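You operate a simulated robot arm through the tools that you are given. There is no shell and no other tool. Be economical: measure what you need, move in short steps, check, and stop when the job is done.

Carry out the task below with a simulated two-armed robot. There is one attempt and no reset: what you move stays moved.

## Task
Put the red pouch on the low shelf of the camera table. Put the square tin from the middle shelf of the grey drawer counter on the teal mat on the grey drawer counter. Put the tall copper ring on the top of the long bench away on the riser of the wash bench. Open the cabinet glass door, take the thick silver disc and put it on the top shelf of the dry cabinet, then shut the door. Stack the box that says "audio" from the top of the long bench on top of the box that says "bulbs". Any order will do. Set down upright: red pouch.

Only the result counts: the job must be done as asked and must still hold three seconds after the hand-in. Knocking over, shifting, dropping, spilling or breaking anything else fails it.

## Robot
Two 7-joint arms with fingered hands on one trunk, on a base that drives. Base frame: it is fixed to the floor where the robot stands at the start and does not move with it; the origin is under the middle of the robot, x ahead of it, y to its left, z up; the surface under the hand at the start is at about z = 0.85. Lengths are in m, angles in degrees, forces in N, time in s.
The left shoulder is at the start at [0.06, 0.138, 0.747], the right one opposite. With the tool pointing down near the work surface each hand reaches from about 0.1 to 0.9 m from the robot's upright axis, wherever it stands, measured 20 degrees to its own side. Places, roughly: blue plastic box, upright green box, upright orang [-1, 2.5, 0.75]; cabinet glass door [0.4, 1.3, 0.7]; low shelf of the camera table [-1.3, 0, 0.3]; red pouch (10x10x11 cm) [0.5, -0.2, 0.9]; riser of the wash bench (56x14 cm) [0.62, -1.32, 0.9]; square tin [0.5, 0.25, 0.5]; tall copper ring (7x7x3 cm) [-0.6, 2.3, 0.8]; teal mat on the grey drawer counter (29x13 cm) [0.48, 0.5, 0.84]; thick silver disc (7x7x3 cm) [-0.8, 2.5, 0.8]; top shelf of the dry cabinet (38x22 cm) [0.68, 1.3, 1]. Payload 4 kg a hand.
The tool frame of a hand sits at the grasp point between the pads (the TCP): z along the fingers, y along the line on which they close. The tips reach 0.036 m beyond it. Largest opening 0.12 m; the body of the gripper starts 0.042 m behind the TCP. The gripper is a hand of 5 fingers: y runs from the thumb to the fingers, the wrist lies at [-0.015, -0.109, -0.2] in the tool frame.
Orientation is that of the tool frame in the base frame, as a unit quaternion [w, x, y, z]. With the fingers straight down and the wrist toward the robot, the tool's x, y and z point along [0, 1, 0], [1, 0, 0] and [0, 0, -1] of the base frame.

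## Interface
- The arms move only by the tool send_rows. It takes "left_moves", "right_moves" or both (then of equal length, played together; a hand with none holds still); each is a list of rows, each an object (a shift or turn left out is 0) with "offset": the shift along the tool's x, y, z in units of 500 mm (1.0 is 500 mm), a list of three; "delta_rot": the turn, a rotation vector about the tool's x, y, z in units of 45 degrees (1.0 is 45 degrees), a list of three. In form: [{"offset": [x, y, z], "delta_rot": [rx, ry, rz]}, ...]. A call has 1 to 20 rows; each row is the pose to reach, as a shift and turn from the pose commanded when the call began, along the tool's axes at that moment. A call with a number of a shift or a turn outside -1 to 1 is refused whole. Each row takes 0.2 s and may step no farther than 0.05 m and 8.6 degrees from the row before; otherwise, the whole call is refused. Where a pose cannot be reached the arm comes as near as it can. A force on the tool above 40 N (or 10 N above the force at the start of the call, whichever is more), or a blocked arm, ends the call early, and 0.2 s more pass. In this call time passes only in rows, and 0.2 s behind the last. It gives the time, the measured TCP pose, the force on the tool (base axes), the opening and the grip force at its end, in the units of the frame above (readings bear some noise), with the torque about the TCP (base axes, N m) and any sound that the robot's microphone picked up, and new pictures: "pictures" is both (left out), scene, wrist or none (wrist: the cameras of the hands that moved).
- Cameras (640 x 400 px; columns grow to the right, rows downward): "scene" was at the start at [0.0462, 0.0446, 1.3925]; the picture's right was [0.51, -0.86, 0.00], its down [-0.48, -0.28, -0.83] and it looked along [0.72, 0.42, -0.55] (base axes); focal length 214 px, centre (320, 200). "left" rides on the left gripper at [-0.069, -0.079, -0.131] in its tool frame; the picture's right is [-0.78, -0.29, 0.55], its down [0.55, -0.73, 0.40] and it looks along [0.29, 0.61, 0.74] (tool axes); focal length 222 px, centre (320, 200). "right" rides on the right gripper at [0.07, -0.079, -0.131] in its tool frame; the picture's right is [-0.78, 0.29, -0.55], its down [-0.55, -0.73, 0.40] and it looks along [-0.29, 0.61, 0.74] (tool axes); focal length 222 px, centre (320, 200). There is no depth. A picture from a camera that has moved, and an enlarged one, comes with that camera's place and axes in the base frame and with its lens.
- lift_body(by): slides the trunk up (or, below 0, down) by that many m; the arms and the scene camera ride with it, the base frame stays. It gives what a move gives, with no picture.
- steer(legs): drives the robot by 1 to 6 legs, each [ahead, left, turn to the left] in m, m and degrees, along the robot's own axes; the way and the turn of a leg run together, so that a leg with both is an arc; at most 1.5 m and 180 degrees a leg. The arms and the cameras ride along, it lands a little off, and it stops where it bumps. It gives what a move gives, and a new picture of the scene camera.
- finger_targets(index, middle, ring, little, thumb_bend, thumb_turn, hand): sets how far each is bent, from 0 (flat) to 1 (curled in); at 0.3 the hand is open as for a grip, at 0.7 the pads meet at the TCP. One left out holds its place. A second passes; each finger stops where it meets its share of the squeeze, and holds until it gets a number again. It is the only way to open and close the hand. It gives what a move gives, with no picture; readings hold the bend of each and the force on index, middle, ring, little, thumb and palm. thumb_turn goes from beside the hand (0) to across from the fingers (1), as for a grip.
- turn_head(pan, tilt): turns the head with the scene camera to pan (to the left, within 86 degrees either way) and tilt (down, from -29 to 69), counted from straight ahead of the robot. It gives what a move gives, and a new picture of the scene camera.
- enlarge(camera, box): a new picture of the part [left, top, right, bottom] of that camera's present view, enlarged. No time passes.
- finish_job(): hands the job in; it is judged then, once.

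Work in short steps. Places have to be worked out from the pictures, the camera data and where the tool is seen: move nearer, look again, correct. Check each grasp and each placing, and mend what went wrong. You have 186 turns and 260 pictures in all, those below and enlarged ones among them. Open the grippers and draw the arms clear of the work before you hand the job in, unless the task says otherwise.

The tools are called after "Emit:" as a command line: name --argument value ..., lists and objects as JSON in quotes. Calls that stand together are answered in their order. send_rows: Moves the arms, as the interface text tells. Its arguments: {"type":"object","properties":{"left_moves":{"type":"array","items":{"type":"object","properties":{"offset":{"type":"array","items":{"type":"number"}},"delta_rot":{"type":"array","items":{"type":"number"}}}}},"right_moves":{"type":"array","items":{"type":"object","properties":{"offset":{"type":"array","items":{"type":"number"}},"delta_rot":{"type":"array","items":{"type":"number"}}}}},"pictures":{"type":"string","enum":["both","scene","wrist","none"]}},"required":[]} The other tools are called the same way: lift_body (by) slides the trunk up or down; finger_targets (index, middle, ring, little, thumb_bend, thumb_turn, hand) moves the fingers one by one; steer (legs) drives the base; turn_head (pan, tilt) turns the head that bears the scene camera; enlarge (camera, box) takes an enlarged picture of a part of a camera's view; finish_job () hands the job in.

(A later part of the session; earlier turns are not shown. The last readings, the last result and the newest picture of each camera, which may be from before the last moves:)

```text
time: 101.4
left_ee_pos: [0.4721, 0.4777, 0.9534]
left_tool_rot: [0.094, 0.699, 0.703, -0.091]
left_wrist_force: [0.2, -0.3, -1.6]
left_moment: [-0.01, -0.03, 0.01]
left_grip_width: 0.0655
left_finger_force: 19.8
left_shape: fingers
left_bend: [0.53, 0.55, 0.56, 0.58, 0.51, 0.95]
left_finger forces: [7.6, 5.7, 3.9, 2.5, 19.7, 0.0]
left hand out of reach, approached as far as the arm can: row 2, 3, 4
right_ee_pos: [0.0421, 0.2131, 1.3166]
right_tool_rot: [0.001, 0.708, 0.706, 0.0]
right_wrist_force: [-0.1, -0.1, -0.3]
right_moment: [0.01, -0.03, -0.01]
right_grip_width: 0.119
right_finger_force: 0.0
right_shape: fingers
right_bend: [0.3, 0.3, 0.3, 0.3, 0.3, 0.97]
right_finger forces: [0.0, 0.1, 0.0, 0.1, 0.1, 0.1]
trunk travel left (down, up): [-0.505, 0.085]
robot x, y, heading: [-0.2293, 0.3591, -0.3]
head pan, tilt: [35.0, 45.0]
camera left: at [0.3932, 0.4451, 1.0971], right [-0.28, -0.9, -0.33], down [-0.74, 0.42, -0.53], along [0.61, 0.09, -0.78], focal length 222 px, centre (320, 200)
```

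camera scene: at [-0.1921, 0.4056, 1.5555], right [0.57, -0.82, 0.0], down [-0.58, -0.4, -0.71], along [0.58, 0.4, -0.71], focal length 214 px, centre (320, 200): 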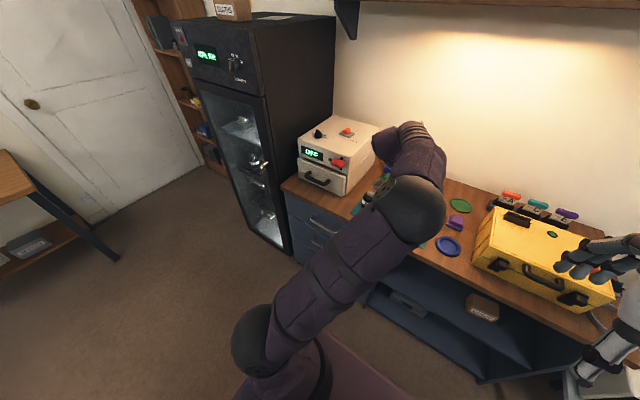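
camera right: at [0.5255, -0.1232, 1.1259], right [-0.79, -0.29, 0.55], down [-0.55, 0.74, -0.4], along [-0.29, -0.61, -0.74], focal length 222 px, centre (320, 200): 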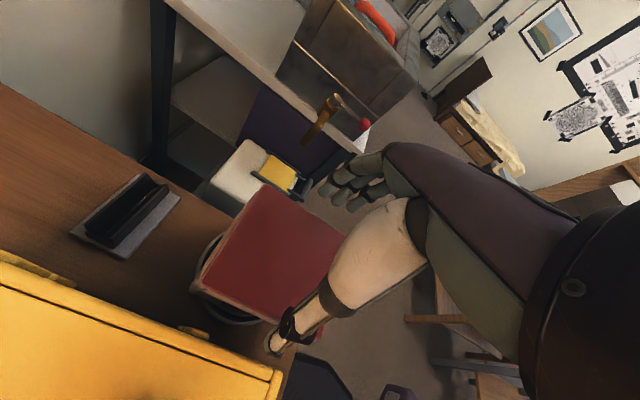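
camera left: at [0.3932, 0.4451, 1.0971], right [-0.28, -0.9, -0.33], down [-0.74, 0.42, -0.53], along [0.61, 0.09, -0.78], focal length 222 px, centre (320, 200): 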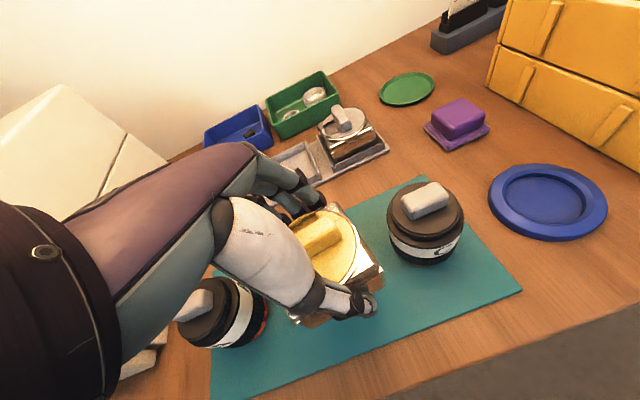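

Arm reach is the limit here; I lower by the trunk 45 mm and then correct y by +17 mm.

Emit:
lift_body --by -0.04

Emit:
send_rows --left_moves '[{"offset": [0.033, 0.004, -0.009]}]' --pictures "wrist"

```text
time: 102.2
left_ee_pos: [0.4729, 0.4793, 0.9123]
left_tool_rot: [0.092, 0.699, 0.703, -0.09]
left_wrist_force: [-0.2, -0.3, -1.2]
left_moment: [0.0, -0.01, 0.01]
left_grip_width: 0.0655
left_finger_force: 19.6
left_shape: fingers
left_bend: [0.53, 0.55, 0.56, 0.58, 0.51, 0.95]
left_finger forces: [7.8, 5.7, 4.0, 2.5, 19.7, 0.0]
right_ee_pos: [0.0422, 0.2142, 1.2766]
right_tool_rot: [0.0, 0.708, 0.706, 0.001]
right_wrist_force: [-0.6, 0.0, 0.8]
right_moment: [0.01, 0.01, 0.0]
right_grip_width: 0.1191
right_finger_force: 0.0
right_shape: fingers
right_bend: [0.3, 0.3, 0.3, 0.3, 0.3, 0.97]
right_finger forces: [0.1, 0.0, 0.1, 0.1, 0.0, 0.0]
trunk travel left (down, up): [-0.465, 0.125]
robot x, y, heading: [-0.2311, 0.3595, -0.5]
head pan, tilt: [35.0, 45.0]
```

```text
time: 102.6
left_ee_pos: [0.4701, 0.4834, 0.9159]
left_tool_rot: [0.093, 0.699, 0.703, -0.091]
left_wrist_force: [0.5, 0.1, -2.0]
left_moment: [0.01, 0.01, 0.03]
left_grip_width: 0.0656
left_finger_force: 20.0
left_shape: fingers
left_bend: [0.53, 0.55, 0.56, 0.58, 0.51, 0.95]
left_finger forces: [7.7, 5.7, 4.0, 2.6, 19.6, 0.0]
left hand out of reach, approached as far as the arm can: row 1
right_ee_pos: [0.0413, 0.2135, 1.2757]
right_tool_rot: [0.0, 0.708, 0.706, 0.0]
right_wrist_force: [0.1, -0.2, -0.3]
right_moment: [-0.01, 0.01, 0.02]
right_grip_width: 0.119
right_finger_force: 0.0
right_shape: fingers
right_bend: [0.3, 0.3, 0.3, 0.3, 0.3, 0.97]
right_finger forces: [0.1, 0.0, 0.0, 0.0, 0.0, 0.1]
trunk travel left (down, up): [-0.465, 0.125]
robot x, y, heading: [-0.2266, 0.3624, -0.2]
head pan, tilt: [35.0, 45.0]
camera left: at [0.3913, 0.4488, 1.0596], right [-0.28, -0.9, -0.33], down [-0.74, 0.42, -0.53], along [0.61, 0.09, -0.78], focal length 222 px, centre (320, 200)
```

left: 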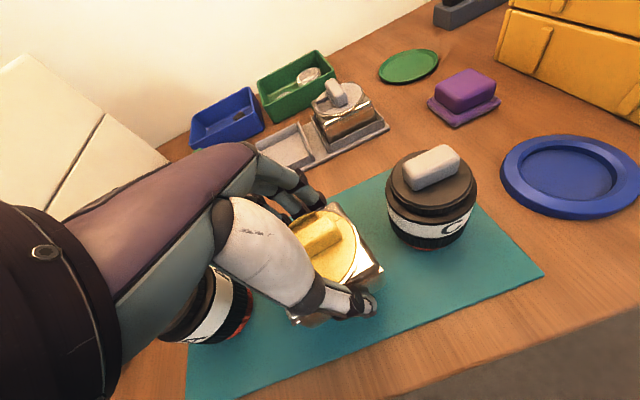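

Clearance both sides is fine at y=0.483. Lower the trunk 20 mm more to touch down.

Emit:
lift_body --by -0.02

```text
time: 103.3
left_ee_pos: [0.4698, 0.4819, 0.8951]
left_tool_rot: [0.093, 0.699, 0.703, -0.091]
left_wrist_force: [0.0, 0.5, -1.8]
left_moment: [-0.02, -0.01, 0.02]
left_grip_width: 0.0655
left_finger_force: 20.0
left_shape: fingers
left_bend: [0.53, 0.55, 0.56, 0.58, 0.51, 0.95]
left_finger forces: [7.7, 5.7, 4.0, 2.5, 19.6, 0.0]
right_ee_pos: [0.0419, 0.2131, 1.2573]
right_tool_rot: [0.0, 0.708, 0.706, 0.001]
right_wrist_force: [0.1, 0.0, 1.0]
right_moment: [0.0, 0.03, 0.02]
right_grip_width: 0.1191
right_finger_force: 0.0
right_shape: fingers
right_bend: [0.3, 0.3, 0.3, 0.3, 0.3, 0.97]
right_finger forces: [0.0, 0.0, 0.0, 0.1, 0.0, 0.1]
trunk travel left (down, up): [-0.445, 0.145]
robot x, y, heading: [-0.2307, 0.3628, -0.3]
head pan, tilt: [35.0, 45.0]
```

Emit:
lift_body --by -0.008

Emit:
enlarge --camera "left" --box '[230, 180, 410, 360]'

```text
time: 103.9
left_ee_pos: [0.4707, 0.483, 0.8884]
left_tool_rot: [0.093, 0.7, 0.703, -0.09]
left_wrist_force: [-0.4, -0.9, 5.5]
left_moment: [0.06, -0.16, -0.03]
left_grip_width: 0.0655
left_finger_force: 20.7
left_shape: fingers
left_bend: [0.53, 0.55, 0.57, 0.59, 0.51, 0.95]
left_finger forces: [7.5, 7.1, 4.0, 2.4, 20.4, 0.0]
right_ee_pos: [0.0409, 0.2132, 1.2486]
right_tool_rot: [0.001, 0.708, 0.706, 0.001]
right_wrist_force: [0.5, -0.1, -0.1]
right_moment: [0.04, -0.01, 0.02]
right_grip_width: 0.119
right_finger_force: 0.1
right_shape: fingers
right_bend: [0.3, 0.3, 0.3, 0.3, 0.3, 0.97]
right_finger forces: [0.0, 0.0, 0.0, 0.0, 0.0, 0.0]
trunk travel left (down, up): [-0.437, 0.153]
robot x, y, heading: [-0.2287, 0.3586, -0.1]
head pan, tilt: [35.0, 45.0]
```

```text
2.22 times, centred on (320, 270) of left
camera zoom: at [0.3911, 0.4488, 1.0324], right [-0.28, -0.9, -0.33], down [-0.74, 0.42, -0.53], along [0.61, 0.09, -0.78], focal length 494 px, centre (320, 44)
```

zoom: 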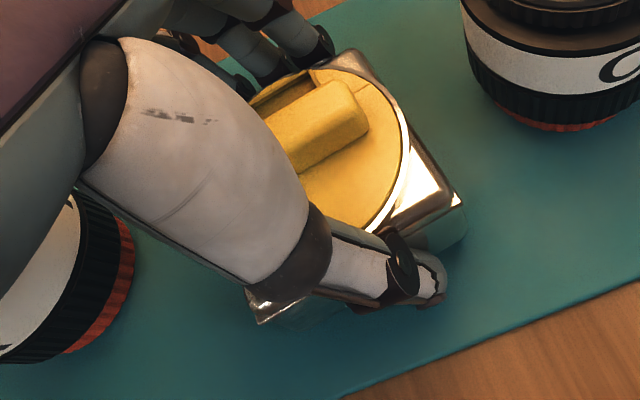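

Touchdown felt. Release the tin.

Emit:
finger_targets --hand "left" --index 0.3 --middle 0.3 --ring 0.3 --little 0.3 --thumb_bend 0.3

Emit:
lift_body --by 0.14

Emit:
send_rows --left_moves '[{"offset": [0, -0.08, -0.02]}, {"offset": [0, -0.16, -0.04]}]' --pictures "wrist"

```text
time: 104.9
left_ee_pos: [0.4705, 0.4832, 0.8867]
left_tool_rot: [0.092, 0.7, 0.703, -0.09]
left_wrist_force: [-0.6, 0.0, 1.0]
left_moment: [-0.01, 0.02, -0.02]
left_grip_width: 0.1187
left_finger_force: 0.1
left_shape: fingers
left_bend: [0.3, 0.3, 0.3, 0.3, 0.3, 0.97]
left_finger forces: [0.0, 0.1, 0.1, 0.0, 0.0, 0.0]
right_ee_pos: [0.0411, 0.2145, 1.248]
right_tool_rot: [0.001, 0.709, 0.705, 0.0]
right_wrist_force: [-0.5, -0.3, -0.9]
right_moment: [0.02, 0.01, 0.01]
right_grip_width: 0.119
right_finger_force: 0.2
right_shape: fingers
right_bend: [0.3, 0.3, 0.3, 0.3, 0.3, 0.97]
right_finger forces: [0.1, 0.1, 0.0, 0.0, 0.0, 0.0]
trunk travel left (down, up): [-0.437, 0.153]
robot x, y, heading: [-0.2241, 0.361, -0.1]
head pan, tilt: [35.0, 45.0]
```

```text
time: 106.5
left_ee_pos: [0.4702, 0.4823, 1.0265]
left_tool_rot: [0.093, 0.699, 0.703, -0.091]
left_wrist_force: [0.0, -0.5, -0.6]
left_moment: [-0.01, 0.0, 0.02]
left_grip_width: 0.1189
left_finger_force: 0.1
left_shape: fingers
left_bend: [0.3, 0.3, 0.3, 0.3, 0.3, 0.97]
left_finger forces: [0.0, 0.0, 0.0, 0.0, 0.0, 0.1]
right_ee_pos: [0.0418, 0.2123, 1.3883]
right_tool_rot: [0.0, 0.708, 0.706, 0.001]
right_wrist_force: [-0.1, -1.0, -0.5]
right_moment: [-0.01, -0.02, 0.03]
right_grip_width: 0.1192
right_finger_force: 0.1
right_shape: fingers
right_bend: [0.3, 0.3, 0.3, 0.3, 0.3, 0.97]
right_finger forces: [0.1, 0.1, 0.0, 0.0, 0.0, 0.0]
trunk travel left (down, up): [-0.577, 0.013]
robot x, y, heading: [-0.2262, 0.3619, 0.0]
head pan, tilt: [35.0, 45.0]
```

```text
time: 107.2
left_ee_pos: [0.3877, 0.4867, 1.0485]
left_tool_rot: [0.092, 0.699, 0.703, -0.091]
left_wrist_force: [-0.3, -0.8, 0.0]
left_moment: [-0.01, -0.03, -0.03]
left_grip_width: 0.1189
left_finger_force: 0.0
left_shape: fingers
left_bend: [0.3, 0.3, 0.3, 0.3, 0.3, 0.97]
left_finger forces: [0.0, 0.0, 0.0, 0.0, 0.0, 0.1]
right_ee_pos: [0.0404, 0.2141, 1.3892]
right_tool_rot: [0.0, 0.708, 0.706, 0.0]
right_wrist_force: [-1.0, 0.7, 0.4]
right_moment: [-0.01, -0.04, 0.01]
right_grip_width: 0.1189
right_finger_force: 0.0
right_shape: fingers
right_bend: [0.3, 0.3, 0.3, 0.3, 0.3, 0.97]
right_finger forces: [0.1, 0.0, 0.0, 0.0, 0.1, 0.0]
trunk travel left (down, up): [-0.577, 0.013]
robot x, y, heading: [-0.229, 0.3602, -0.5]
head pan, tilt: [35.0, 45.0]
camera left: at [0.3096, 0.4536, 1.1922], right [-0.29, -0.9, -0.33], down [-0.74, 0.43, -0.53], along [0.61, 0.09, -0.78], focal length 222 px, centre (320, 200)
```

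left: 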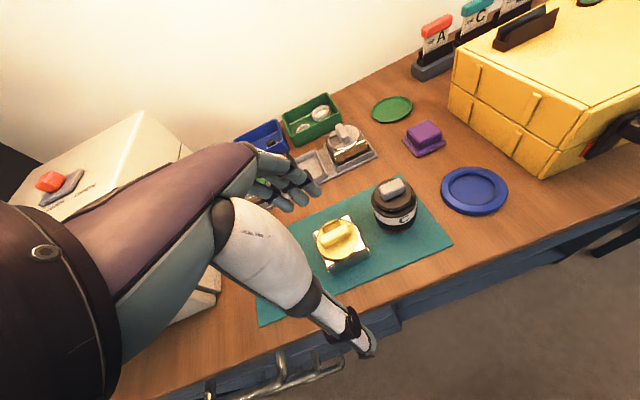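

The tin stands on the mat. Now I go to the long bench: back off, turn left 90°, and drive up between the tables.

Emit:
steer --legs '[[-0.15, 0, 0], [0, 0, 90], [0.6, 0, 0]]'

Emit:
turn_head --pan 10 --tilt 30

```text
time: 115.1
left_ee_pos: [-0.4017, 1.5726, 1.0471]
left_tool_rot: [0.13, 0.039, 0.991, -0.004]
left_wrist_force: [0.0, -0.9, -0.6]
left_moment: [0.0, -0.05, -0.01]
left_grip_width: 0.1189
left_finger_force: 0.0
left_shape: fingers
left_bend: [0.3, 0.3, 0.3, 0.3, 0.3, 0.97]
left_finger forces: [0.1, 0.0, 0.0, 0.0, 0.0, 0.0]
right_ee_pos: [-0.1616, 1.2016, 1.3893]
right_tool_rot: [0.0, 0.045, 0.999, 0.0]
right_wrist_force: [-0.4, 0.2, 0.0]
right_moment: [0.0, 0.02, 0.03]
right_grip_width: 0.1188
right_finger_force: 0.0
right_shape: fingers
right_bend: [0.3, 0.3, 0.3, 0.3, 0.3, 0.97]
right_finger forces: [0.0, 0.0, 0.1, 0.0, 0.1, 0.0]
trunk travel left (down, up): [-0.577, 0.013]
robot x, y, heading: [-0.3336, 0.9458, 84.8]
head pan, tilt: [35.0, 45.0]
camera scene: at [-0.3726, 0.9861, 1.6275], right [0.87, 0.5, 0.0], down [0.35, -0.61, -0.71], along [-0.35, 0.61, -0.71], focal length 214 px, centre (320, 200)
```

scene: 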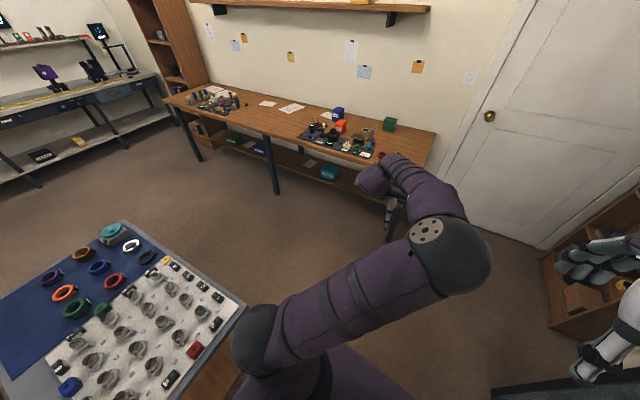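

```text
time: 116.0
left_ee_pos: [-0.4025, 1.5717, 1.0475]
left_tool_rot: [0.129, 0.04, 0.991, -0.004]
left_wrist_force: [0.2, -0.2, 0.4]
left_moment: [-0.02, 0.0, 0.04]
left_grip_width: 0.1187
left_finger_force: 0.1
left_shape: fingers
left_bend: [0.3, 0.3, 0.3, 0.3, 0.3, 0.97]
left_finger forces: [0.0, 0.1, 0.0, 0.0, 0.0, 0.0]
right_ee_pos: [-0.1597, 1.2011, 1.388]
right_tool_rot: [0.0, 0.045, 0.999, 0.001]
right_wrist_force: [-0.2, 0.1, -0.1]
right_moment: [-0.01, 0.03, 0.04]
right_grip_width: 0.1193
right_finger_force: 0.1
right_shape: fingers
right_bend: [0.3, 0.3, 0.3, 0.3, 0.3, 0.97]
right_finger forces: [0.0, 0.0, 0.0, 0.0, 0.0, 0.1]
trunk travel left (down, up): [-0.577, 0.013]
robot x, y, heading: [-0.3311, 0.947, 84.6]
head pan, tilt: [10.0, 30.0]
camera scene: at [-0.3399, 1.0048, 1.65], right [1.0, 0.08, 0.0], down [0.04, -0.5, -0.87], along [-0.07, 0.86, -0.5], focal length 214 px, centre (320, 200)
```

scene: 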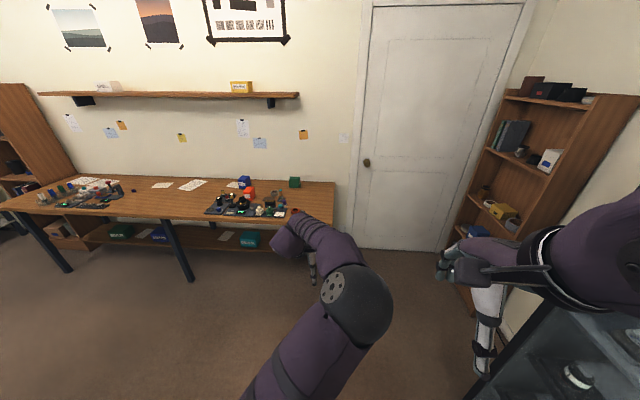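

Emit:
enlarge --camera "scene" --box '[190, 160, 330, 230]'

Emit:
enlarge --camera "scene" --box '[10, 160, 190, 260]'

```text
4.57 times, centred on (260, 195) of scene
camera zoom: at [-0.3399, 1.0048, 1.65], right [1.0, 0.08, 0.0], down [0.04, -0.5, -0.87], along [-0.07, 0.86, -0.5], focal length 980 px, centre (594, 223)
```

zoom: 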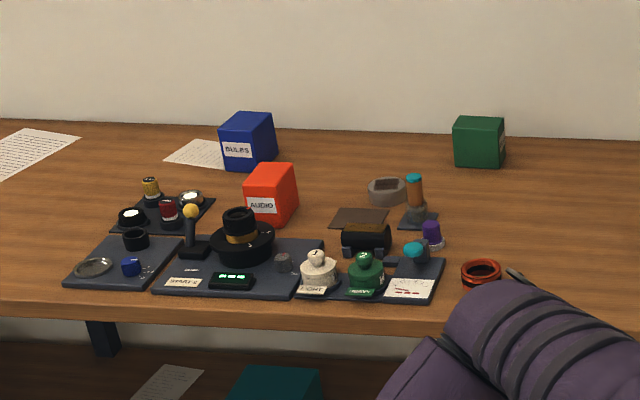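

```text
3.56 times, centred on (100, 210) of scene
camera zoom: at [-0.3399, 1.0048, 1.65], right [1.0, 0.08, 0.0], down [0.04, -0.5, -0.87], along [-0.07, 0.86, -0.5], focal length 763 px, centre (1102, 164)
```

zoom: 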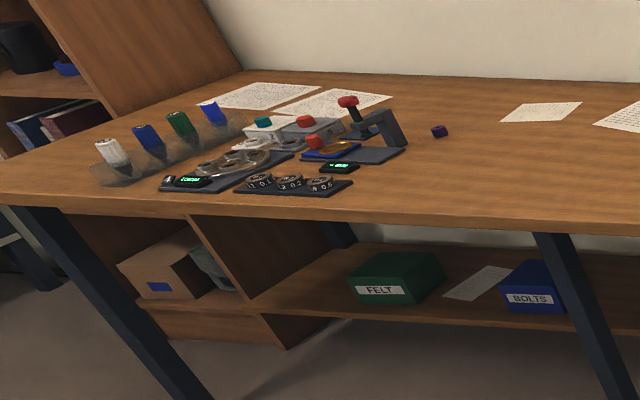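

The ring (~(-0.63,2.32)), disc (~(-0.86,2.59)), AUDIO (~(-1.06,2.48)) and BULBS (~(-1.19,2.70)) are on the bench's right part. I straighten and drive to the bench, staying clear of the glass table.

Emit:
steer --legs '[[0, 0, 5.4], [0.6, 0, 0], [0, 0.52, 0], [0.25, 0, 0]]'

Emit:
lift_body --by -0.15

Emit:
turn_head --pan 0 --tilt 40

```text
time: 124.0
left_ee_pos: [-0.994, 2.3994, 1.0489]
left_tool_rot: [0.13, -0.002, 0.992, 0.0]
left_wrist_force: [0.0, 0.6, 0.0]
left_moment: [-0.05, -0.02, -0.04]
left_grip_width: 0.119
left_finger_force: 0.0
left_shape: fingers
left_bend: [0.3, 0.3, 0.3, 0.3, 0.3, 0.97]
left_finger forces: [0.0, 0.0, 0.0, 0.0, 0.0, 0.0]
right_ee_pos: [-0.7217, 2.0511, 1.3879]
right_tool_rot: [0.0, 0.003, 1.0, 0.0]
right_wrist_force: [-0.8, 0.1, -0.3]
right_moment: [-0.02, 0.01, 0.01]
right_grip_width: 0.1189
right_finger_force: 0.0
right_shape: fingers
right_bend: [0.3, 0.3, 0.3, 0.3, 0.3, 0.97]
right_finger forces: [0.0, 0.0, 0.1, 0.0, 0.1, 0.0]
trunk travel left (down, up): [-0.577, 0.013]
robot x, y, heading: [-0.8665, 1.7797, 89.7]
head pan, tilt: [10.0, 30.0]
camera scene: at [-0.8837, 1.8397, 1.65], right [0.99, 0.17, 0.0], down [0.08, -0.49, -0.87], along [-0.15, 0.85, -0.5], focal length 214 px, centre (320, 200)
```

scene: 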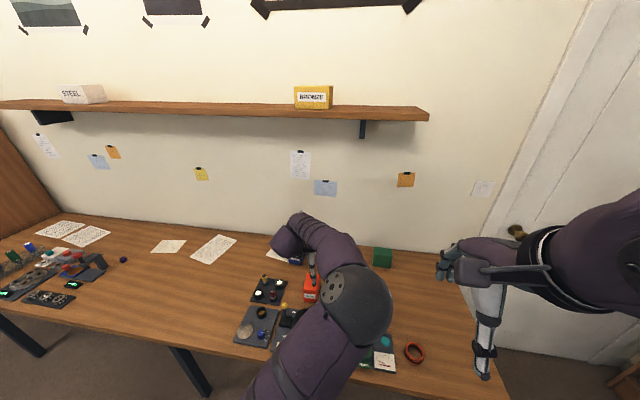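

```text
time: 125.4
left_ee_pos: [-0.9957, 2.4029, 0.9206]
left_tool_rot: [0.129, -0.002, 0.992, 0.013]
left_wrist_force: [1.2, -6.5, 21.9]
left_moment: [1.19, 0.18, 0.02]
left_grip_width: 0.1188
left_finger_force: 10.6
left_shape: fingers
left_bend: [0.3, 0.3, 0.3, 0.3, 0.3, 0.97]
left_finger forces: [0.0, 12.9, 8.4, 0.0, 0.0, 0.0]
right_ee_pos: [-0.7219, 2.0484, 1.2516]
right_tool_rot: [0.0, 0.002, 1.0, 0.0]
right_wrist_force: [-0.2, 0.3, 0.3]
right_moment: [-0.02, 0.03, 0.0]
right_grip_width: 0.119
right_finger_force: 0.1
right_shape: fingers
right_bend: [0.3, 0.3, 0.3, 0.3, 0.3, 0.97]
right_finger forces: [0.0, 0.0, 0.0, 0.0, 0.0, 0.0]
trunk travel left (down, up): [-0.44, 0.15]
robot x, y, heading: [-0.8644, 1.7811, 89.6]
head pan, tilt: [10.0, 30.0]
stopped: the force on the tool passed its limit at 47 N (the readings are from after the stop); the commanded pose is now the measured one
```

```text
time: 126.1
left_ee_pos: [-0.9957, 2.4007, 0.9197]
left_tool_rot: [0.128, -0.002, 0.992, 0.011]
left_wrist_force: [0.6, -4.4, 29.0]
left_moment: [1.77, 0.34, 0.08]
left_grip_width: 0.1187
left_finger_force: 14.4
left_shape: fingers
left_bend: [0.3, 0.3, 0.3, 0.3, 0.3, 0.97]
left_finger forces: [0.0, 16.6, 11.9, 0.0, 0.1, 0.1]
right_ee_pos: [-0.7212, 2.046, 1.2526]
right_tool_rot: [0.0, 0.004, 1.0, 0.002]
right_wrist_force: [-0.3, 0.5, -1.2]
right_moment: [0.03, 0.01, 0.03]
right_grip_width: 0.1191
right_finger_force: 0.1
right_shape: fingers
right_bend: [0.3, 0.3, 0.3, 0.3, 0.3, 0.97]
right_finger forces: [0.0, 0.0, 0.1, 0.0, 0.0, 0.1]
trunk travel left (down, up): [-0.44, 0.15]
robot x, y, heading: [-0.8707, 1.779, 90.0]
head pan, tilt: [0.0, 40.0]
camera scene: at [-0.8677, 1.8309, 1.498], right [1.0, 0.0, 0.0], down [0.0, -0.64, -0.77], along [0.0, 0.77, -0.64], focal length 214 px, centre (320, 200)
```

scene: 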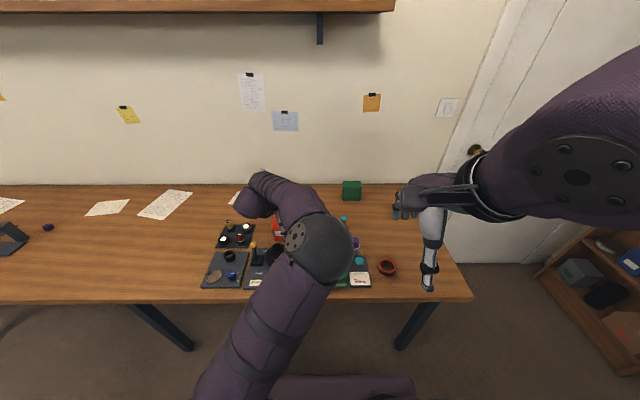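

The left hand came down on something (likely the AUDIO box top). I raise the trunk straight back up.

Emit:
lift_body --by 0.1

Emit:
send_rows --left_moves '[{"offset": [0, -0.08, -0.02]}, {"offset": [0, -0.16, -0.04]}, {"offset": [0, -0.24, -0.06]}, {"offset": [0, -0.32, -0.08]}, {"offset": [0, -0.38, -0.1]}]' --pictures "both"

```text
time: 127.5
left_ee_pos: [-0.9955, 2.4022, 1.0173]
left_tool_rot: [0.13, -0.002, 0.992, 0.009]
left_wrist_force: [-0.7, -0.3, -0.2]
left_moment: [0.02, -0.02, 0.02]
left_grip_width: 0.1188
left_finger_force: 0.1
left_shape: fingers
left_bend: [0.3, 0.3, 0.3, 0.3, 0.3, 0.97]
left_finger forces: [0.1, 0.0, 0.0, 0.1, 0.0, 0.1]
right_ee_pos: [-0.722, 2.0499, 1.3498]
right_tool_rot: [0.0, 0.003, 1.0, 0.001]
right_wrist_force: [0.1, 0.6, 0.4]
right_moment: [0.0, 0.01, 0.0]
right_grip_width: 0.1192
right_finger_force: 0.1
right_shape: fingers
right_bend: [0.3, 0.3, 0.3, 0.3, 0.3, 0.97]
right_finger forces: [0.0, 0.0, 0.1, 0.0, 0.0, 0.1]
trunk travel left (down, up): [-0.54, 0.05]
robot x, y, heading: [-0.8671, 1.7755, 89.4]
head pan, tilt: [0.0, 40.0]
```

```text
time: 128.7
left_ee_pos: [-1.0064, 2.2077, 1.065]
left_tool_rot: [0.129, -0.002, 0.992, 0.01]
left_wrist_force: [-0.4, -0.5, -0.3]
left_moment: [0.01, 0.0, -0.02]
left_grip_width: 0.1188
left_finger_force: 0.1
left_shape: fingers
left_bend: [0.3, 0.3, 0.3, 0.3, 0.3, 0.97]
left_finger forces: [0.0, 0.0, 0.0, 0.0, 0.0, 0.0]
right_ee_pos: [-0.721, 2.0496, 1.3509]
right_tool_rot: [-0.001, 0.002, 1.0, 0.0]
right_wrist_force: [-0.6, -0.1, 0.2]
right_moment: [0.02, 0.0, -0.02]
right_grip_width: 0.1189
right_finger_force: 0.1
right_shape: fingers
right_bend: [0.3, 0.3, 0.3, 0.3, 0.3, 0.97]
right_finger forces: [0.0, 0.1, 0.0, 0.0, 0.0, 0.0]
trunk travel left (down, up): [-0.54, 0.05]
robot x, y, heading: [-0.8683, 1.7788, 89.6]
head pan, tilt: [0.0, 40.0]
camera scene: at [-0.8681, 1.8329, 1.5976], right [1.0, -0.01, 0.0], down [0.0, -0.64, -0.77], along [0.0, 0.77, -0.64], focal length 214 px, centre (320, 200)
camera left: at [-0.9721, 2.1262, 1.2073], right [0.9, -0.28, -0.33], down [-0.42, -0.73, -0.54], along [-0.09, 0.63, -0.77], focal length 222 px, centre (320, 200)
```

scene: 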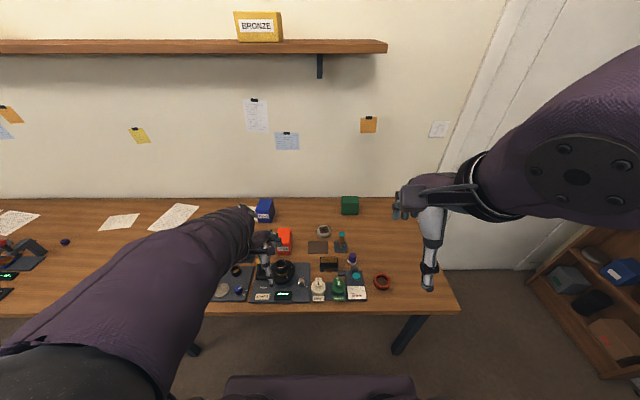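
left: 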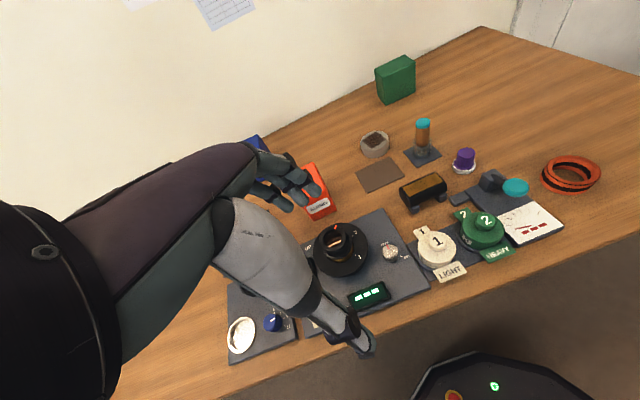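

Emit:
enlarge --camera "left" --box '[330, 90, 490, 210]'

Emit:
enlarge --camera "left" --box '[480, 120, 640, 220]'

Emit:
enlarge --camera "scene" --box '[210, 180, 370, 300]'

```text
3.33 times, centred on (410, 150) of left
camera zoom: at [-0.9721, 2.1262, 1.2073], right [0.9, -0.28, -0.33], down [-0.42, -0.73, -0.54], along [-0.09, 0.63, -0.77], focal length 740 px, centre (20, 367)
```

zoom: 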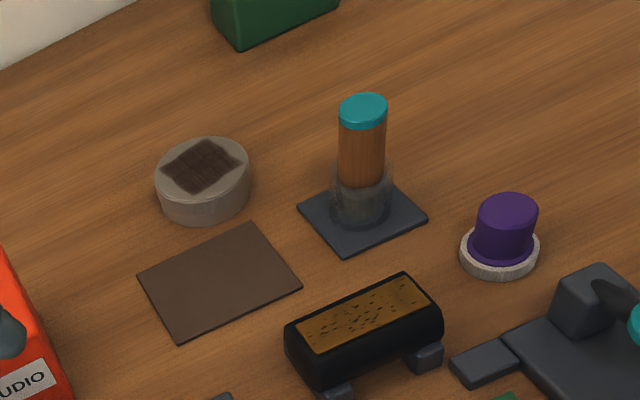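

```text
4.00 times, centred on (560, 170) of left
camera zoom: at [-0.9721, 2.1262, 1.2073], right [0.9, -0.28, -0.33], down [-0.42, -0.73, -0.54], along [-0.09, 0.63, -0.77], focal length 888 px, centre (-640, 320)
```

zoom: 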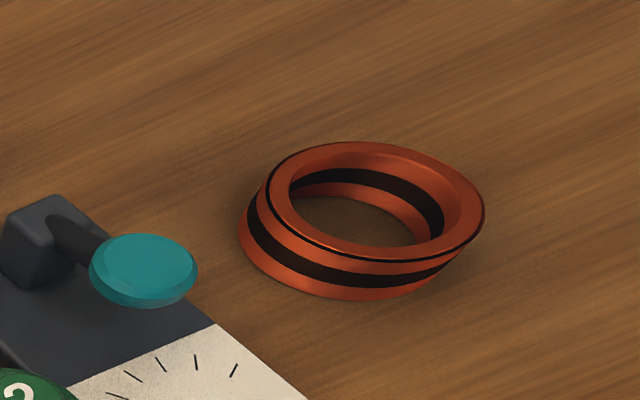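

```text
3.33 times, centred on (290, 240) of scene
camera zoom: at [-0.8681, 1.8329, 1.5976], right [1.0, -0.01, 0.0], down [0.0, -0.64, -0.77], along [0.0, 0.77, -0.64], focal length 715 px, centre (420, 67)
```

zoom: 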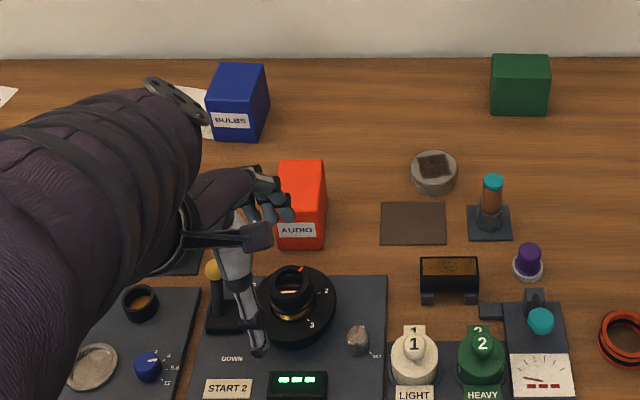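

I level the left hand and move it aside to see the boxes unobstructed.

Emit:
send_rows --left_moves '[{"offset": [0.08, -0.03, -0.02], "delta_rot": [0, 0.111, 0]}, {"offset": [0.16, -0.06, -0.04], "delta_rot": [0, 0.222, 0]}, {"offset": [0.24, -0.09, -0.06], "delta_rot": [0, 0.333, 0]}, {"offset": [0.32, -0.12, -0.08], "delta_rot": [0, 0.333, 0]}]' --pictures "wrist"

Emit:
enlarge --camera "scene" --box '[230, 180, 350, 270]'

```text
time: 129.7
left_ee_pos: [-1.1736, 2.1526, 1.0607]
left_tool_rot: [-0.001, -0.004, 1.0, 0.007]
left_wrist_force: [-0.1, 0.0, 0.3]
left_moment: [0.01, -0.01, 0.0]
left_grip_width: 0.1189
left_finger_force: 0.1
left_shape: fingers
left_bend: [0.3, 0.3, 0.3, 0.3, 0.3, 0.97]
left_finger forces: [0.0, 0.1, 0.0, 0.0, 0.0, 0.0]
right_ee_pos: [-0.7224, 2.0504, 1.3516]
right_tool_rot: [0.001, 0.003, 1.0, 0.001]
right_wrist_force: [-0.1, 1.1, -0.7]
right_moment: [0.03, -0.02, 0.01]
right_grip_width: 0.1192
right_finger_force: 0.1
right_shape: fingers
right_bend: [0.3, 0.3, 0.3, 0.3, 0.3, 0.97]
right_finger forces: [0.0, 0.1, 0.0, 0.0, 0.1, 0.0]
trunk travel left (down, up): [-0.54, 0.05]
robot x, y, heading: [-0.8661, 1.7794, 89.8]
head pan, tilt: [0.0, 40.0]
camera left: at [-1.1043, 2.0717, 1.1898], right [0.79, -0.28, -0.55], down [-0.55, -0.73, -0.41], along [-0.29, 0.62, -0.73], focal length 222 px, centre (320, 200)
```

left: 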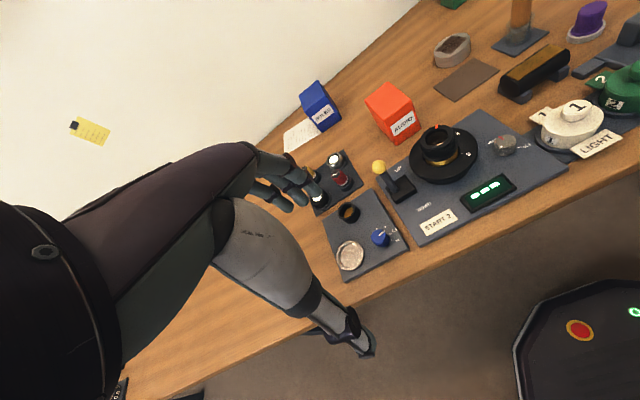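

```text
4.44 times, centred on (290, 225) of scene
camera zoom: at [-0.8697, 1.834, 1.5976], right [1.0, -0.01, 0.0], down [0.0, -0.64, -0.77], along [0.0, 0.77, -0.64], focal length 953 px, centre (453, 89)
```

zoom: 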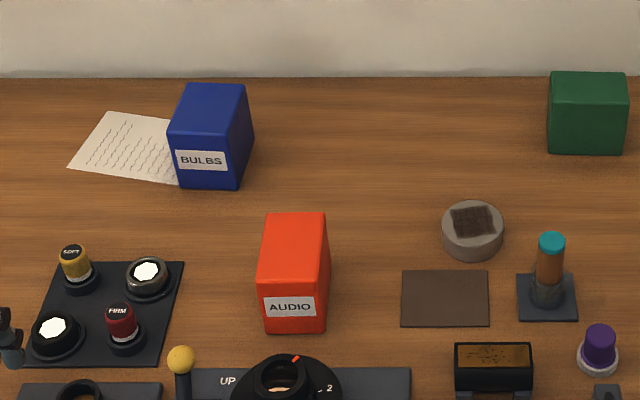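

Emit:
enlarge --camera "left" --box '[290, 60, 450, 160]'

Emit:
enlarge --camera "scene" --box '[255, 190, 325, 260]'

```text
4.00 times, centred on (370, 110) of left
camera zoom: at [-1.1043, 2.0717, 1.1898], right [0.79, -0.28, -0.55], down [-0.55, -0.73, -0.41], along [-0.29, 0.62, -0.73], focal length 888 px, centre (120, 560)
```

zoom: 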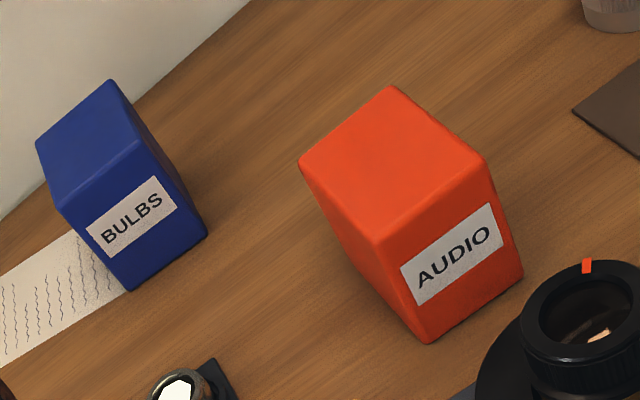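

```text
5.71 times, centred on (290, 225) of scene
camera zoom: at [-0.8697, 1.834, 1.5976], right [1.0, -0.01, 0.0], down [0.0, -0.64, -0.77], along [0.0, 0.77, -0.64], focal length 1226 px, centre (491, 57)
```

zoom: 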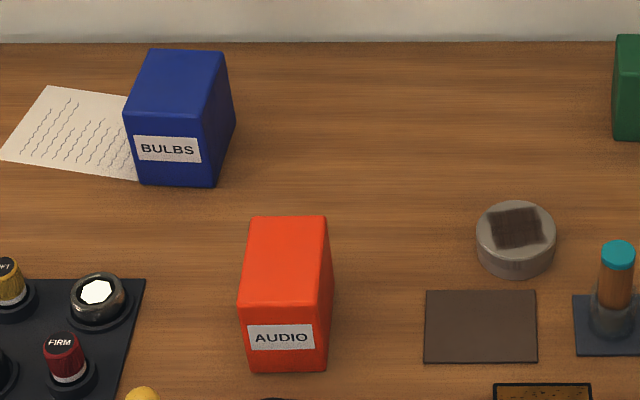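

AUDIO box: x −1.05…−0.99, y 2.395…2.484, z 0.81–0.89; BULBS: centre (−1.143,2.64), top 0.892. I drive 0.1 m closer and move the left hand above AUDIO.

Emit:
steer --legs '[[0.1, 0, 0]]'

Emit:
send_rows --left_moves '[{"offset": [-0.05, 0.065, 0]}, {"offset": [-0.1, 0.13, 0]}, {"offset": [-0.152, 0.194, 0]}, {"offset": [-0.203, 0.26, 0.03]}, {"offset": [-0.254, 0.324, 0.06]}, {"offset": [-0.304, 0.388, 0.09]}]' --pictures "both"

```text
time: 130.8
left_ee_pos: [-1.1722, 2.2536, 1.0609]
left_tool_rot: [-0.001, -0.002, 1.0, 0.009]
left_wrist_force: [0.6, 0.3, -0.9]
left_moment: [-0.04, 0.01, -0.01]
left_grip_width: 0.1189
left_finger_force: 0.1
left_shape: fingers
left_bend: [0.3, 0.3, 0.3, 0.3, 0.3, 0.97]
left_finger forces: [0.1, 0.0, 0.1, 0.0, 0.1, 0.0]
right_ee_pos: [-0.7198, 2.1492, 1.3509]
right_tool_rot: [0.0, 0.004, 1.0, -0.001]
right_wrist_force: [-0.2, 1.1, 0.5]
right_moment: [-0.06, 0.0, 0.02]
right_grip_width: 0.119
right_finger_force: 0.1
right_shape: fingers
right_bend: [0.3, 0.3, 0.3, 0.3, 0.3, 0.97]
right_finger forces: [0.1, 0.1, 0.0, 0.0, 0.1, 0.0]
trunk travel left (down, up): [-0.54, 0.05]
robot x, y, heading: [-0.8686, 1.8804, 89.5]
head pan, tilt: [0.0, 40.0]
camera scene: at [-0.8672, 1.9344, 1.5976], right [1.0, -0.01, 0.0], down [-0.01, -0.64, -0.77], along [0.01, 0.77, -0.64], focal length 214 px, centre (320, 200)
```

scene: 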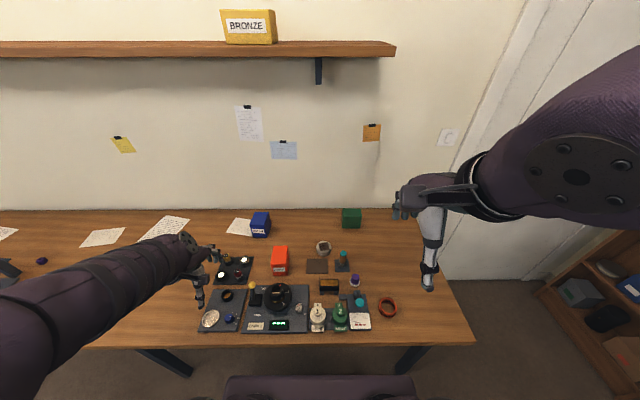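

```text
time: 132.2
left_ee_pos: [-1.0187, 2.4467, 1.0198]
left_tool_rot: [-0.001, -0.003, 1.0, 0.008]
left_wrist_force: [-0.1, 0.7, -0.1]
left_moment: [-0.01, 0.03, 0.0]
left_grip_width: 0.1189
left_finger_force: 0.0
left_shape: fingers
left_bend: [0.3, 0.3, 0.3, 0.3, 0.3, 0.97]
left_finger forces: [0.0, 0.1, 0.1, 0.0, 0.0, 0.0]
right_ee_pos: [-0.7186, 2.1483, 1.3524]
right_tool_rot: [0.0, 0.004, 1.0, 0.0]
right_wrist_force: [0.3, -0.4, 0.0]
right_moment: [-0.04, 0.01, -0.02]
right_grip_width: 0.119
right_finger_force: 0.0
right_shape: fingers
right_bend: [0.3, 0.3, 0.3, 0.3, 0.3, 0.97]
right_finger forces: [0.0, 0.1, 0.1, 0.1, 0.0, 0.1]
trunk travel left (down, up): [-0.54, 0.05]
robot x, y, heading: [-0.8707, 1.8733, 89.3]
head pan, tilt: [0.0, 40.0]
camera scene: at [-0.8665, 1.9337, 1.5976], right [1.0, -0.01, 0.0], down [-0.01, -0.64, -0.77], along [0.01, 0.77, -0.64], focal length 214 px, centre (320, 200)
camera left: at [-0.9492, 2.3661, 1.1492], right [0.79, -0.28, -0.55], down [-0.55, -0.73, -0.41], along [-0.29, 0.62, -0.73], focal length 222 px, centre (320, 200)
```

scene: 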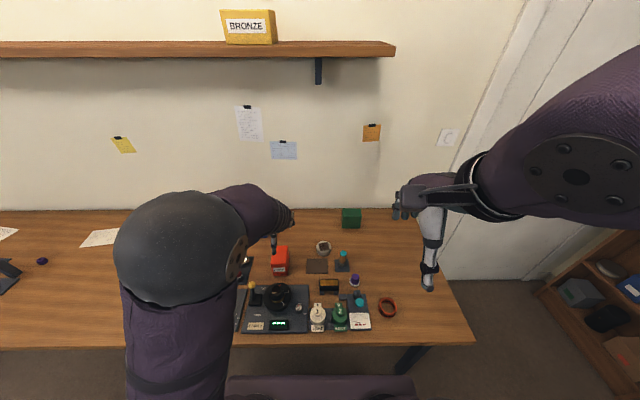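
left: 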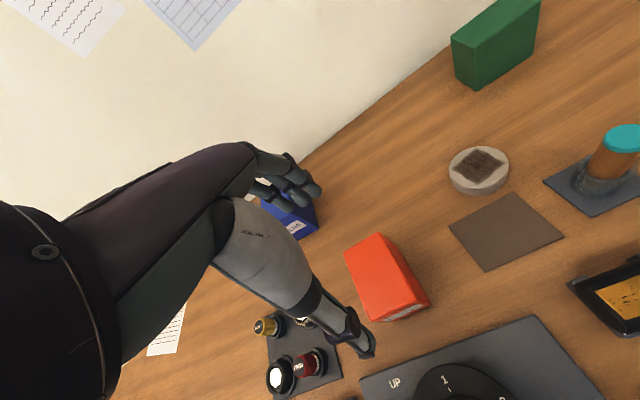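

Box centre projects exactly below the TCP. Descend to z≈0.866.

Emit:
send_rows --left_moves '[{"offset": [-0.008, 0, 0.08]}, {"offset": [-0.008, 0, 0.16]}, {"offset": [-0.008, 0, 0.24]}, {"offset": [-0.008, 0, 0.308]}]' --pictures "wrist"

```text
time: 133.2
left_ee_pos: [-1.0168, 2.4517, 0.8639]
left_tool_rot: [0.0, -0.001, 1.0, 0.008]
left_wrist_force: [-0.3, -0.5, 1.1]
left_moment: [-0.02, 0.02, 0.03]
left_grip_width: 0.1201
left_finger_force: 1.2
left_shape: fingers
left_bend: [0.3, 0.3, 0.3, 0.3, 0.3, 0.97]
left_finger forces: [0.0, 0.0, 0.1, 0.0, 0.8, 0.1]
right_ee_pos: [-0.7189, 2.1481, 1.3517]
right_tool_rot: [-0.001, 0.004, 1.0, 0.0]
right_wrist_force: [0.2, 0.2, 0.5]
right_moment: [0.0, 0.0, -0.06]
right_grip_width: 0.119
right_finger_force: 0.1
right_shape: fingers
right_bend: [0.3, 0.3, 0.3, 0.3, 0.3, 0.97]
right_finger forces: [0.1, 0.0, 0.0, 0.1, 0.0, 0.0]
trunk travel left (down, up): [-0.54, 0.05]
robot x, y, heading: [-0.8662, 1.8796, 89.7]
head pan, tilt: [0.0, 40.0]
camera left: at [-0.946, 2.3697, 0.9938], right [0.78, -0.28, -0.55], down [-0.55, -0.73, -0.41], along [-0.29, 0.62, -0.73], focal length 222 px, centre (320, 200)
```

left: 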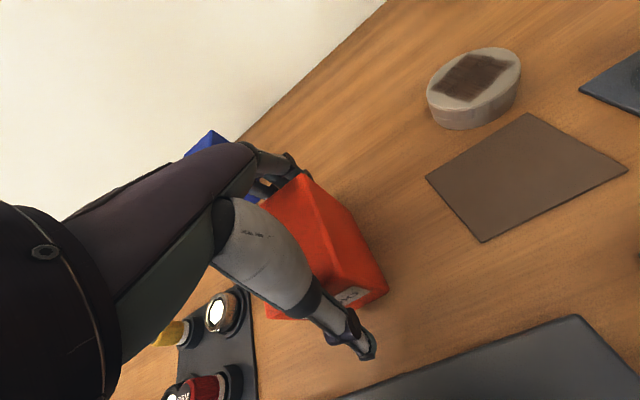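

In place around the box. Close the hand and lift slightly.

Emit:
finger_targets --hand "left" --index 0.5 --middle 0.5 --ring 0.5 --little 0.5 --thumb_bend 0.5

Emit:
send_rows --left_moves '[{"offset": [0, 0, -0.06]}, {"offset": [0, 0, -0.12]}, {"offset": [0, 0, -0.18]}]' --pictures "both"

```text
time: 134.2
left_ee_pos: [-1.0155, 2.4516, 0.8659]
left_tool_rot: [0.0, -0.002, 1.0, 0.009]
left_wrist_force: [-1.2, 6.1, 12.4]
left_moment: [1.12, 0.16, -0.03]
left_grip_width: 0.0903
left_finger_force: 27.7
left_shape: fingers
left_bend: [0.41, 0.43, 0.43, 0.49, 0.47, 0.96]
left_finger forces: [12.2, 8.9, 8.4, 1.6, 24.7, 0.0]
right_ee_pos: [-0.72, 2.1478, 1.3509]
right_tool_rot: [0.0, 0.005, 1.0, 0.0]
right_wrist_force: [-0.1, 0.5, 1.1]
right_moment: [0.04, -0.02, 0.03]
right_grip_width: 0.1191
right_finger_force: 0.1
right_shape: fingers
right_bend: [0.3, 0.3, 0.3, 0.3, 0.3, 0.97]
right_finger forces: [0.0, 0.1, 0.1, 0.1, 0.0, 0.0]
trunk travel left (down, up): [-0.54, 0.05]
robot x, y, heading: [-0.8665, 1.8786, 89.5]
head pan, tilt: [0.0, 40.0]
```

```text
time: 135.0
left_ee_pos: [-1.0155, 2.4468, 0.9575]
left_tool_rot: [-0.002, -0.002, 1.0, 0.009]
left_wrist_force: [0.0, -0.6, -1.8]
left_moment: [0.01, -0.02, -0.01]
left_grip_width: 0.0894
left_finger_force: 26.4
left_shape: fingers
left_bend: [0.42, 0.44, 0.45, 0.5, 0.47, 0.96]
left_finger forces: [10.7, 7.1, 6.8, 1.8, 26.6, 0.0]
right_ee_pos: [-0.7207, 2.1466, 1.3515]
right_tool_rot: [0.0, 0.003, 1.0, 0.001]
right_wrist_force: [-0.2, -0.2, -0.1]
right_moment: [-0.02, -0.02, -0.02]
right_grip_width: 0.119
right_finger_force: 0.0
right_shape: fingers
right_bend: [0.3, 0.3, 0.3, 0.3, 0.3, 0.97]
right_finger forces: [0.0, 0.1, 0.1, 0.0, 0.0, 0.0]
trunk travel left (down, up): [-0.54, 0.05]
robot x, y, heading: [-0.8665, 1.8808, 89.4]
head pan, tilt: [0.0, 40.0]
camera scene: at [-0.8675, 1.9315, 1.5976], right [1.0, -0.01, 0.0], down [-0.01, -0.64, -0.77], along [0.01, 0.77, -0.64], focal length 214 px, centre (320, 200)
camera left: at [-0.9448, 2.3669, 1.0867], right [0.78, -0.28, -0.55], down [-0.55, -0.73, -0.41], along [-0.29, 0.62, -0.73], focal length 222 px, centre (320, 200)
```

scene: 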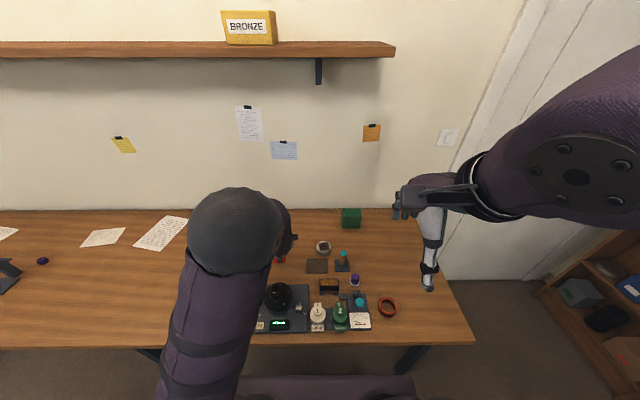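
left: 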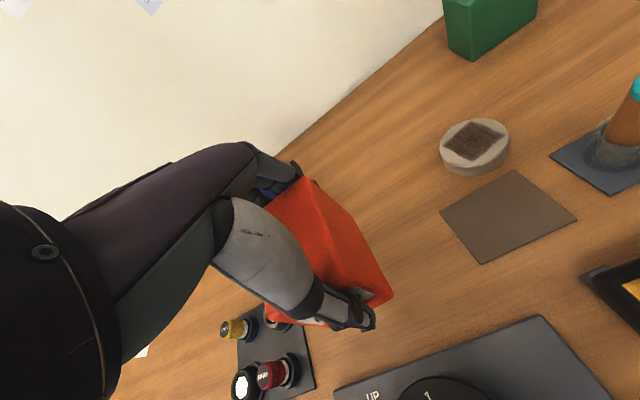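

Box lifted. Move over BULBS at TCP (−1.137, 2.637, 1.02).

Emit:
send_rows --left_moves '[{"offset": [0, 0, -0.07]}, {"offset": [0, 0, -0.13]}, {"offset": [0.05, 0.08, -0.13]}, {"offset": [0.1, 0.16, -0.13]}, {"offset": [0.15, 0.235, -0.13]}, {"offset": [0.2, 0.31, -0.13]}, {"offset": [0.243, 0.38, -0.13]}]' --pictures "both"

```text
time: 136.6
left_ee_pos: [-1.0794, 2.5628, 1.0286]
left_tool_rot: [0.0, -0.001, 1.0, 0.009]
left_wrist_force: [0.8, 0.5, -1.3]
left_moment: [-0.01, -0.02, -0.01]
left_grip_width: 0.0888
left_finger_force: 25.7
left_shape: fingers
left_bend: [0.42, 0.45, 0.45, 0.5, 0.47, 0.96]
left_finger forces: [10.6, 6.7, 6.7, 2.0, 25.3, 0.0]
left hand out of reach, approached as far as the arm can: row 4, 5, 6, 7
right_ee_pos: [-0.7195, 2.1474, 1.3515]
right_tool_rot: [0.001, 0.004, 1.0, 0.0]
right_wrist_force: [-0.5, 0.2, -0.4]
right_moment: [-0.01, 0.05, -0.01]
right_grip_width: 0.1188
right_finger_force: 0.0
right_shape: fingers
right_bend: [0.3, 0.3, 0.3, 0.3, 0.3, 0.97]
right_finger forces: [0.0, 0.0, 0.1, 0.1, 0.0, 0.0]
trunk travel left (down, up): [-0.54, 0.05]
robot x, y, heading: [-0.8677, 1.8767, 89.5]
head pan, tilt: [0.0, 40.0]
camera scene: at [-0.8675, 1.9327, 1.5976], right [1.0, -0.01, 0.0], down [-0.01, -0.64, -0.77], along [0.01, 0.77, -0.64], focal length 214 px, centre (320, 200)
camera left: at [-1.0098, 2.4813, 1.1573], right [0.78, -0.28, -0.55], down [-0.55, -0.73, -0.41], along [-0.29, 0.63, -0.72], focal length 222 px, centre (320, 200)
```

scene: 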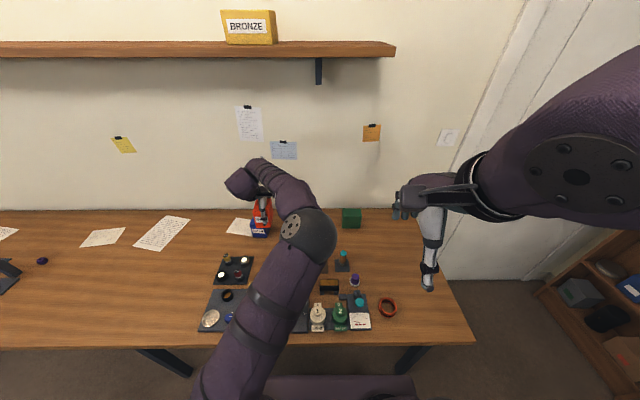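
left: 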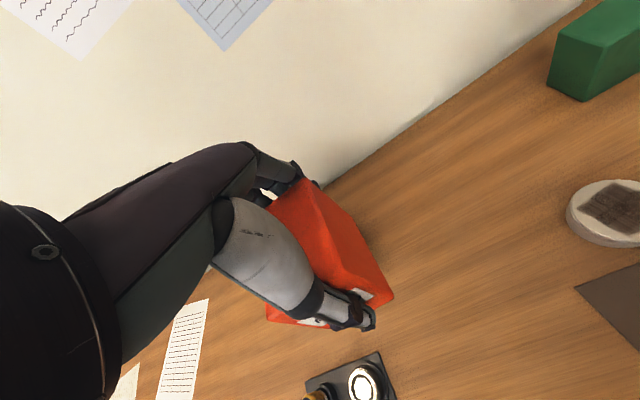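

Reach limit; I use the base for the rest: 0.09 ahead, 0.06 left.

Emit:
steer --legs '[[0.09, 0.06, 0]]'

Emit:
enlarge --camera "left" --box '[200, 160, 440, 360]'

```text
time: 137.8
left_ee_pos: [-1.1369, 2.6563, 1.0272]
left_tool_rot: [-0.001, -0.001, 1.0, 0.008]
left_wrist_force: [-0.3, 0.6, -2.1]
left_moment: [-0.04, -0.06, -0.01]
left_grip_width: 0.0886
left_finger_force: 25.1
left_shape: fingers
left_bend: [0.42, 0.45, 0.45, 0.5, 0.47, 0.96]
left_finger forces: [10.6, 6.8, 6.7, 1.9, 25.3, 0.1]
right_ee_pos: [-0.7774, 2.2422, 1.3512]
right_tool_rot: [0.001, 0.005, 1.0, 0.0]
right_wrist_force: [-0.3, 0.2, -0.6]
right_moment: [-0.04, -0.04, 0.01]
right_grip_width: 0.1192
right_finger_force: 0.1
right_shape: fingers
right_bend: [0.3, 0.3, 0.3, 0.3, 0.3, 0.97]
right_finger forces: [0.1, 0.0, 0.1, 0.1, 0.0, 0.1]
trunk travel left (down, up): [-0.54, 0.05]
robot x, y, heading: [-0.9245, 1.9709, 89.6]
head pan, tilt: [0.0, 40.0]
camera scene: at [-0.9254, 2.027, 1.5975], right [1.0, -0.01, 0.0], down [-0.01, -0.64, -0.77], along [0.01, 0.77, -0.64], focal length 214 px, centre (320, 200)
```

scene: 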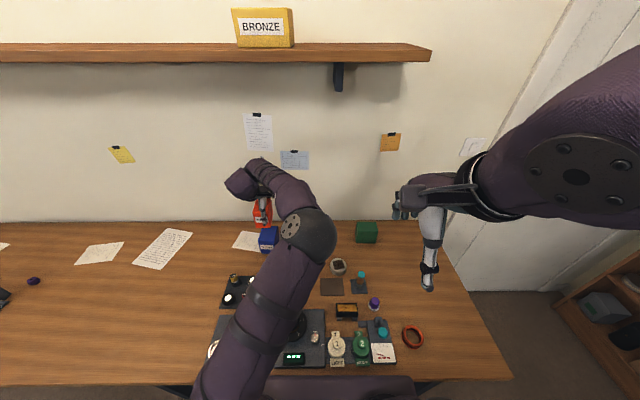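

```text
2.00 times, centred on (320, 260) of left
camera zoom: at [-1.0677, 2.575, 1.1563], right [0.78, -0.28, -0.55], down [-0.55, -0.73, -0.41], along [-0.29, 0.62, -0.73], focal length 444 px, centre (320, 80)
```

zoom: 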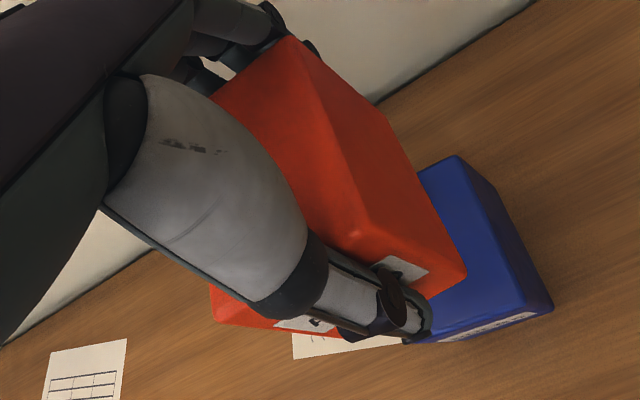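

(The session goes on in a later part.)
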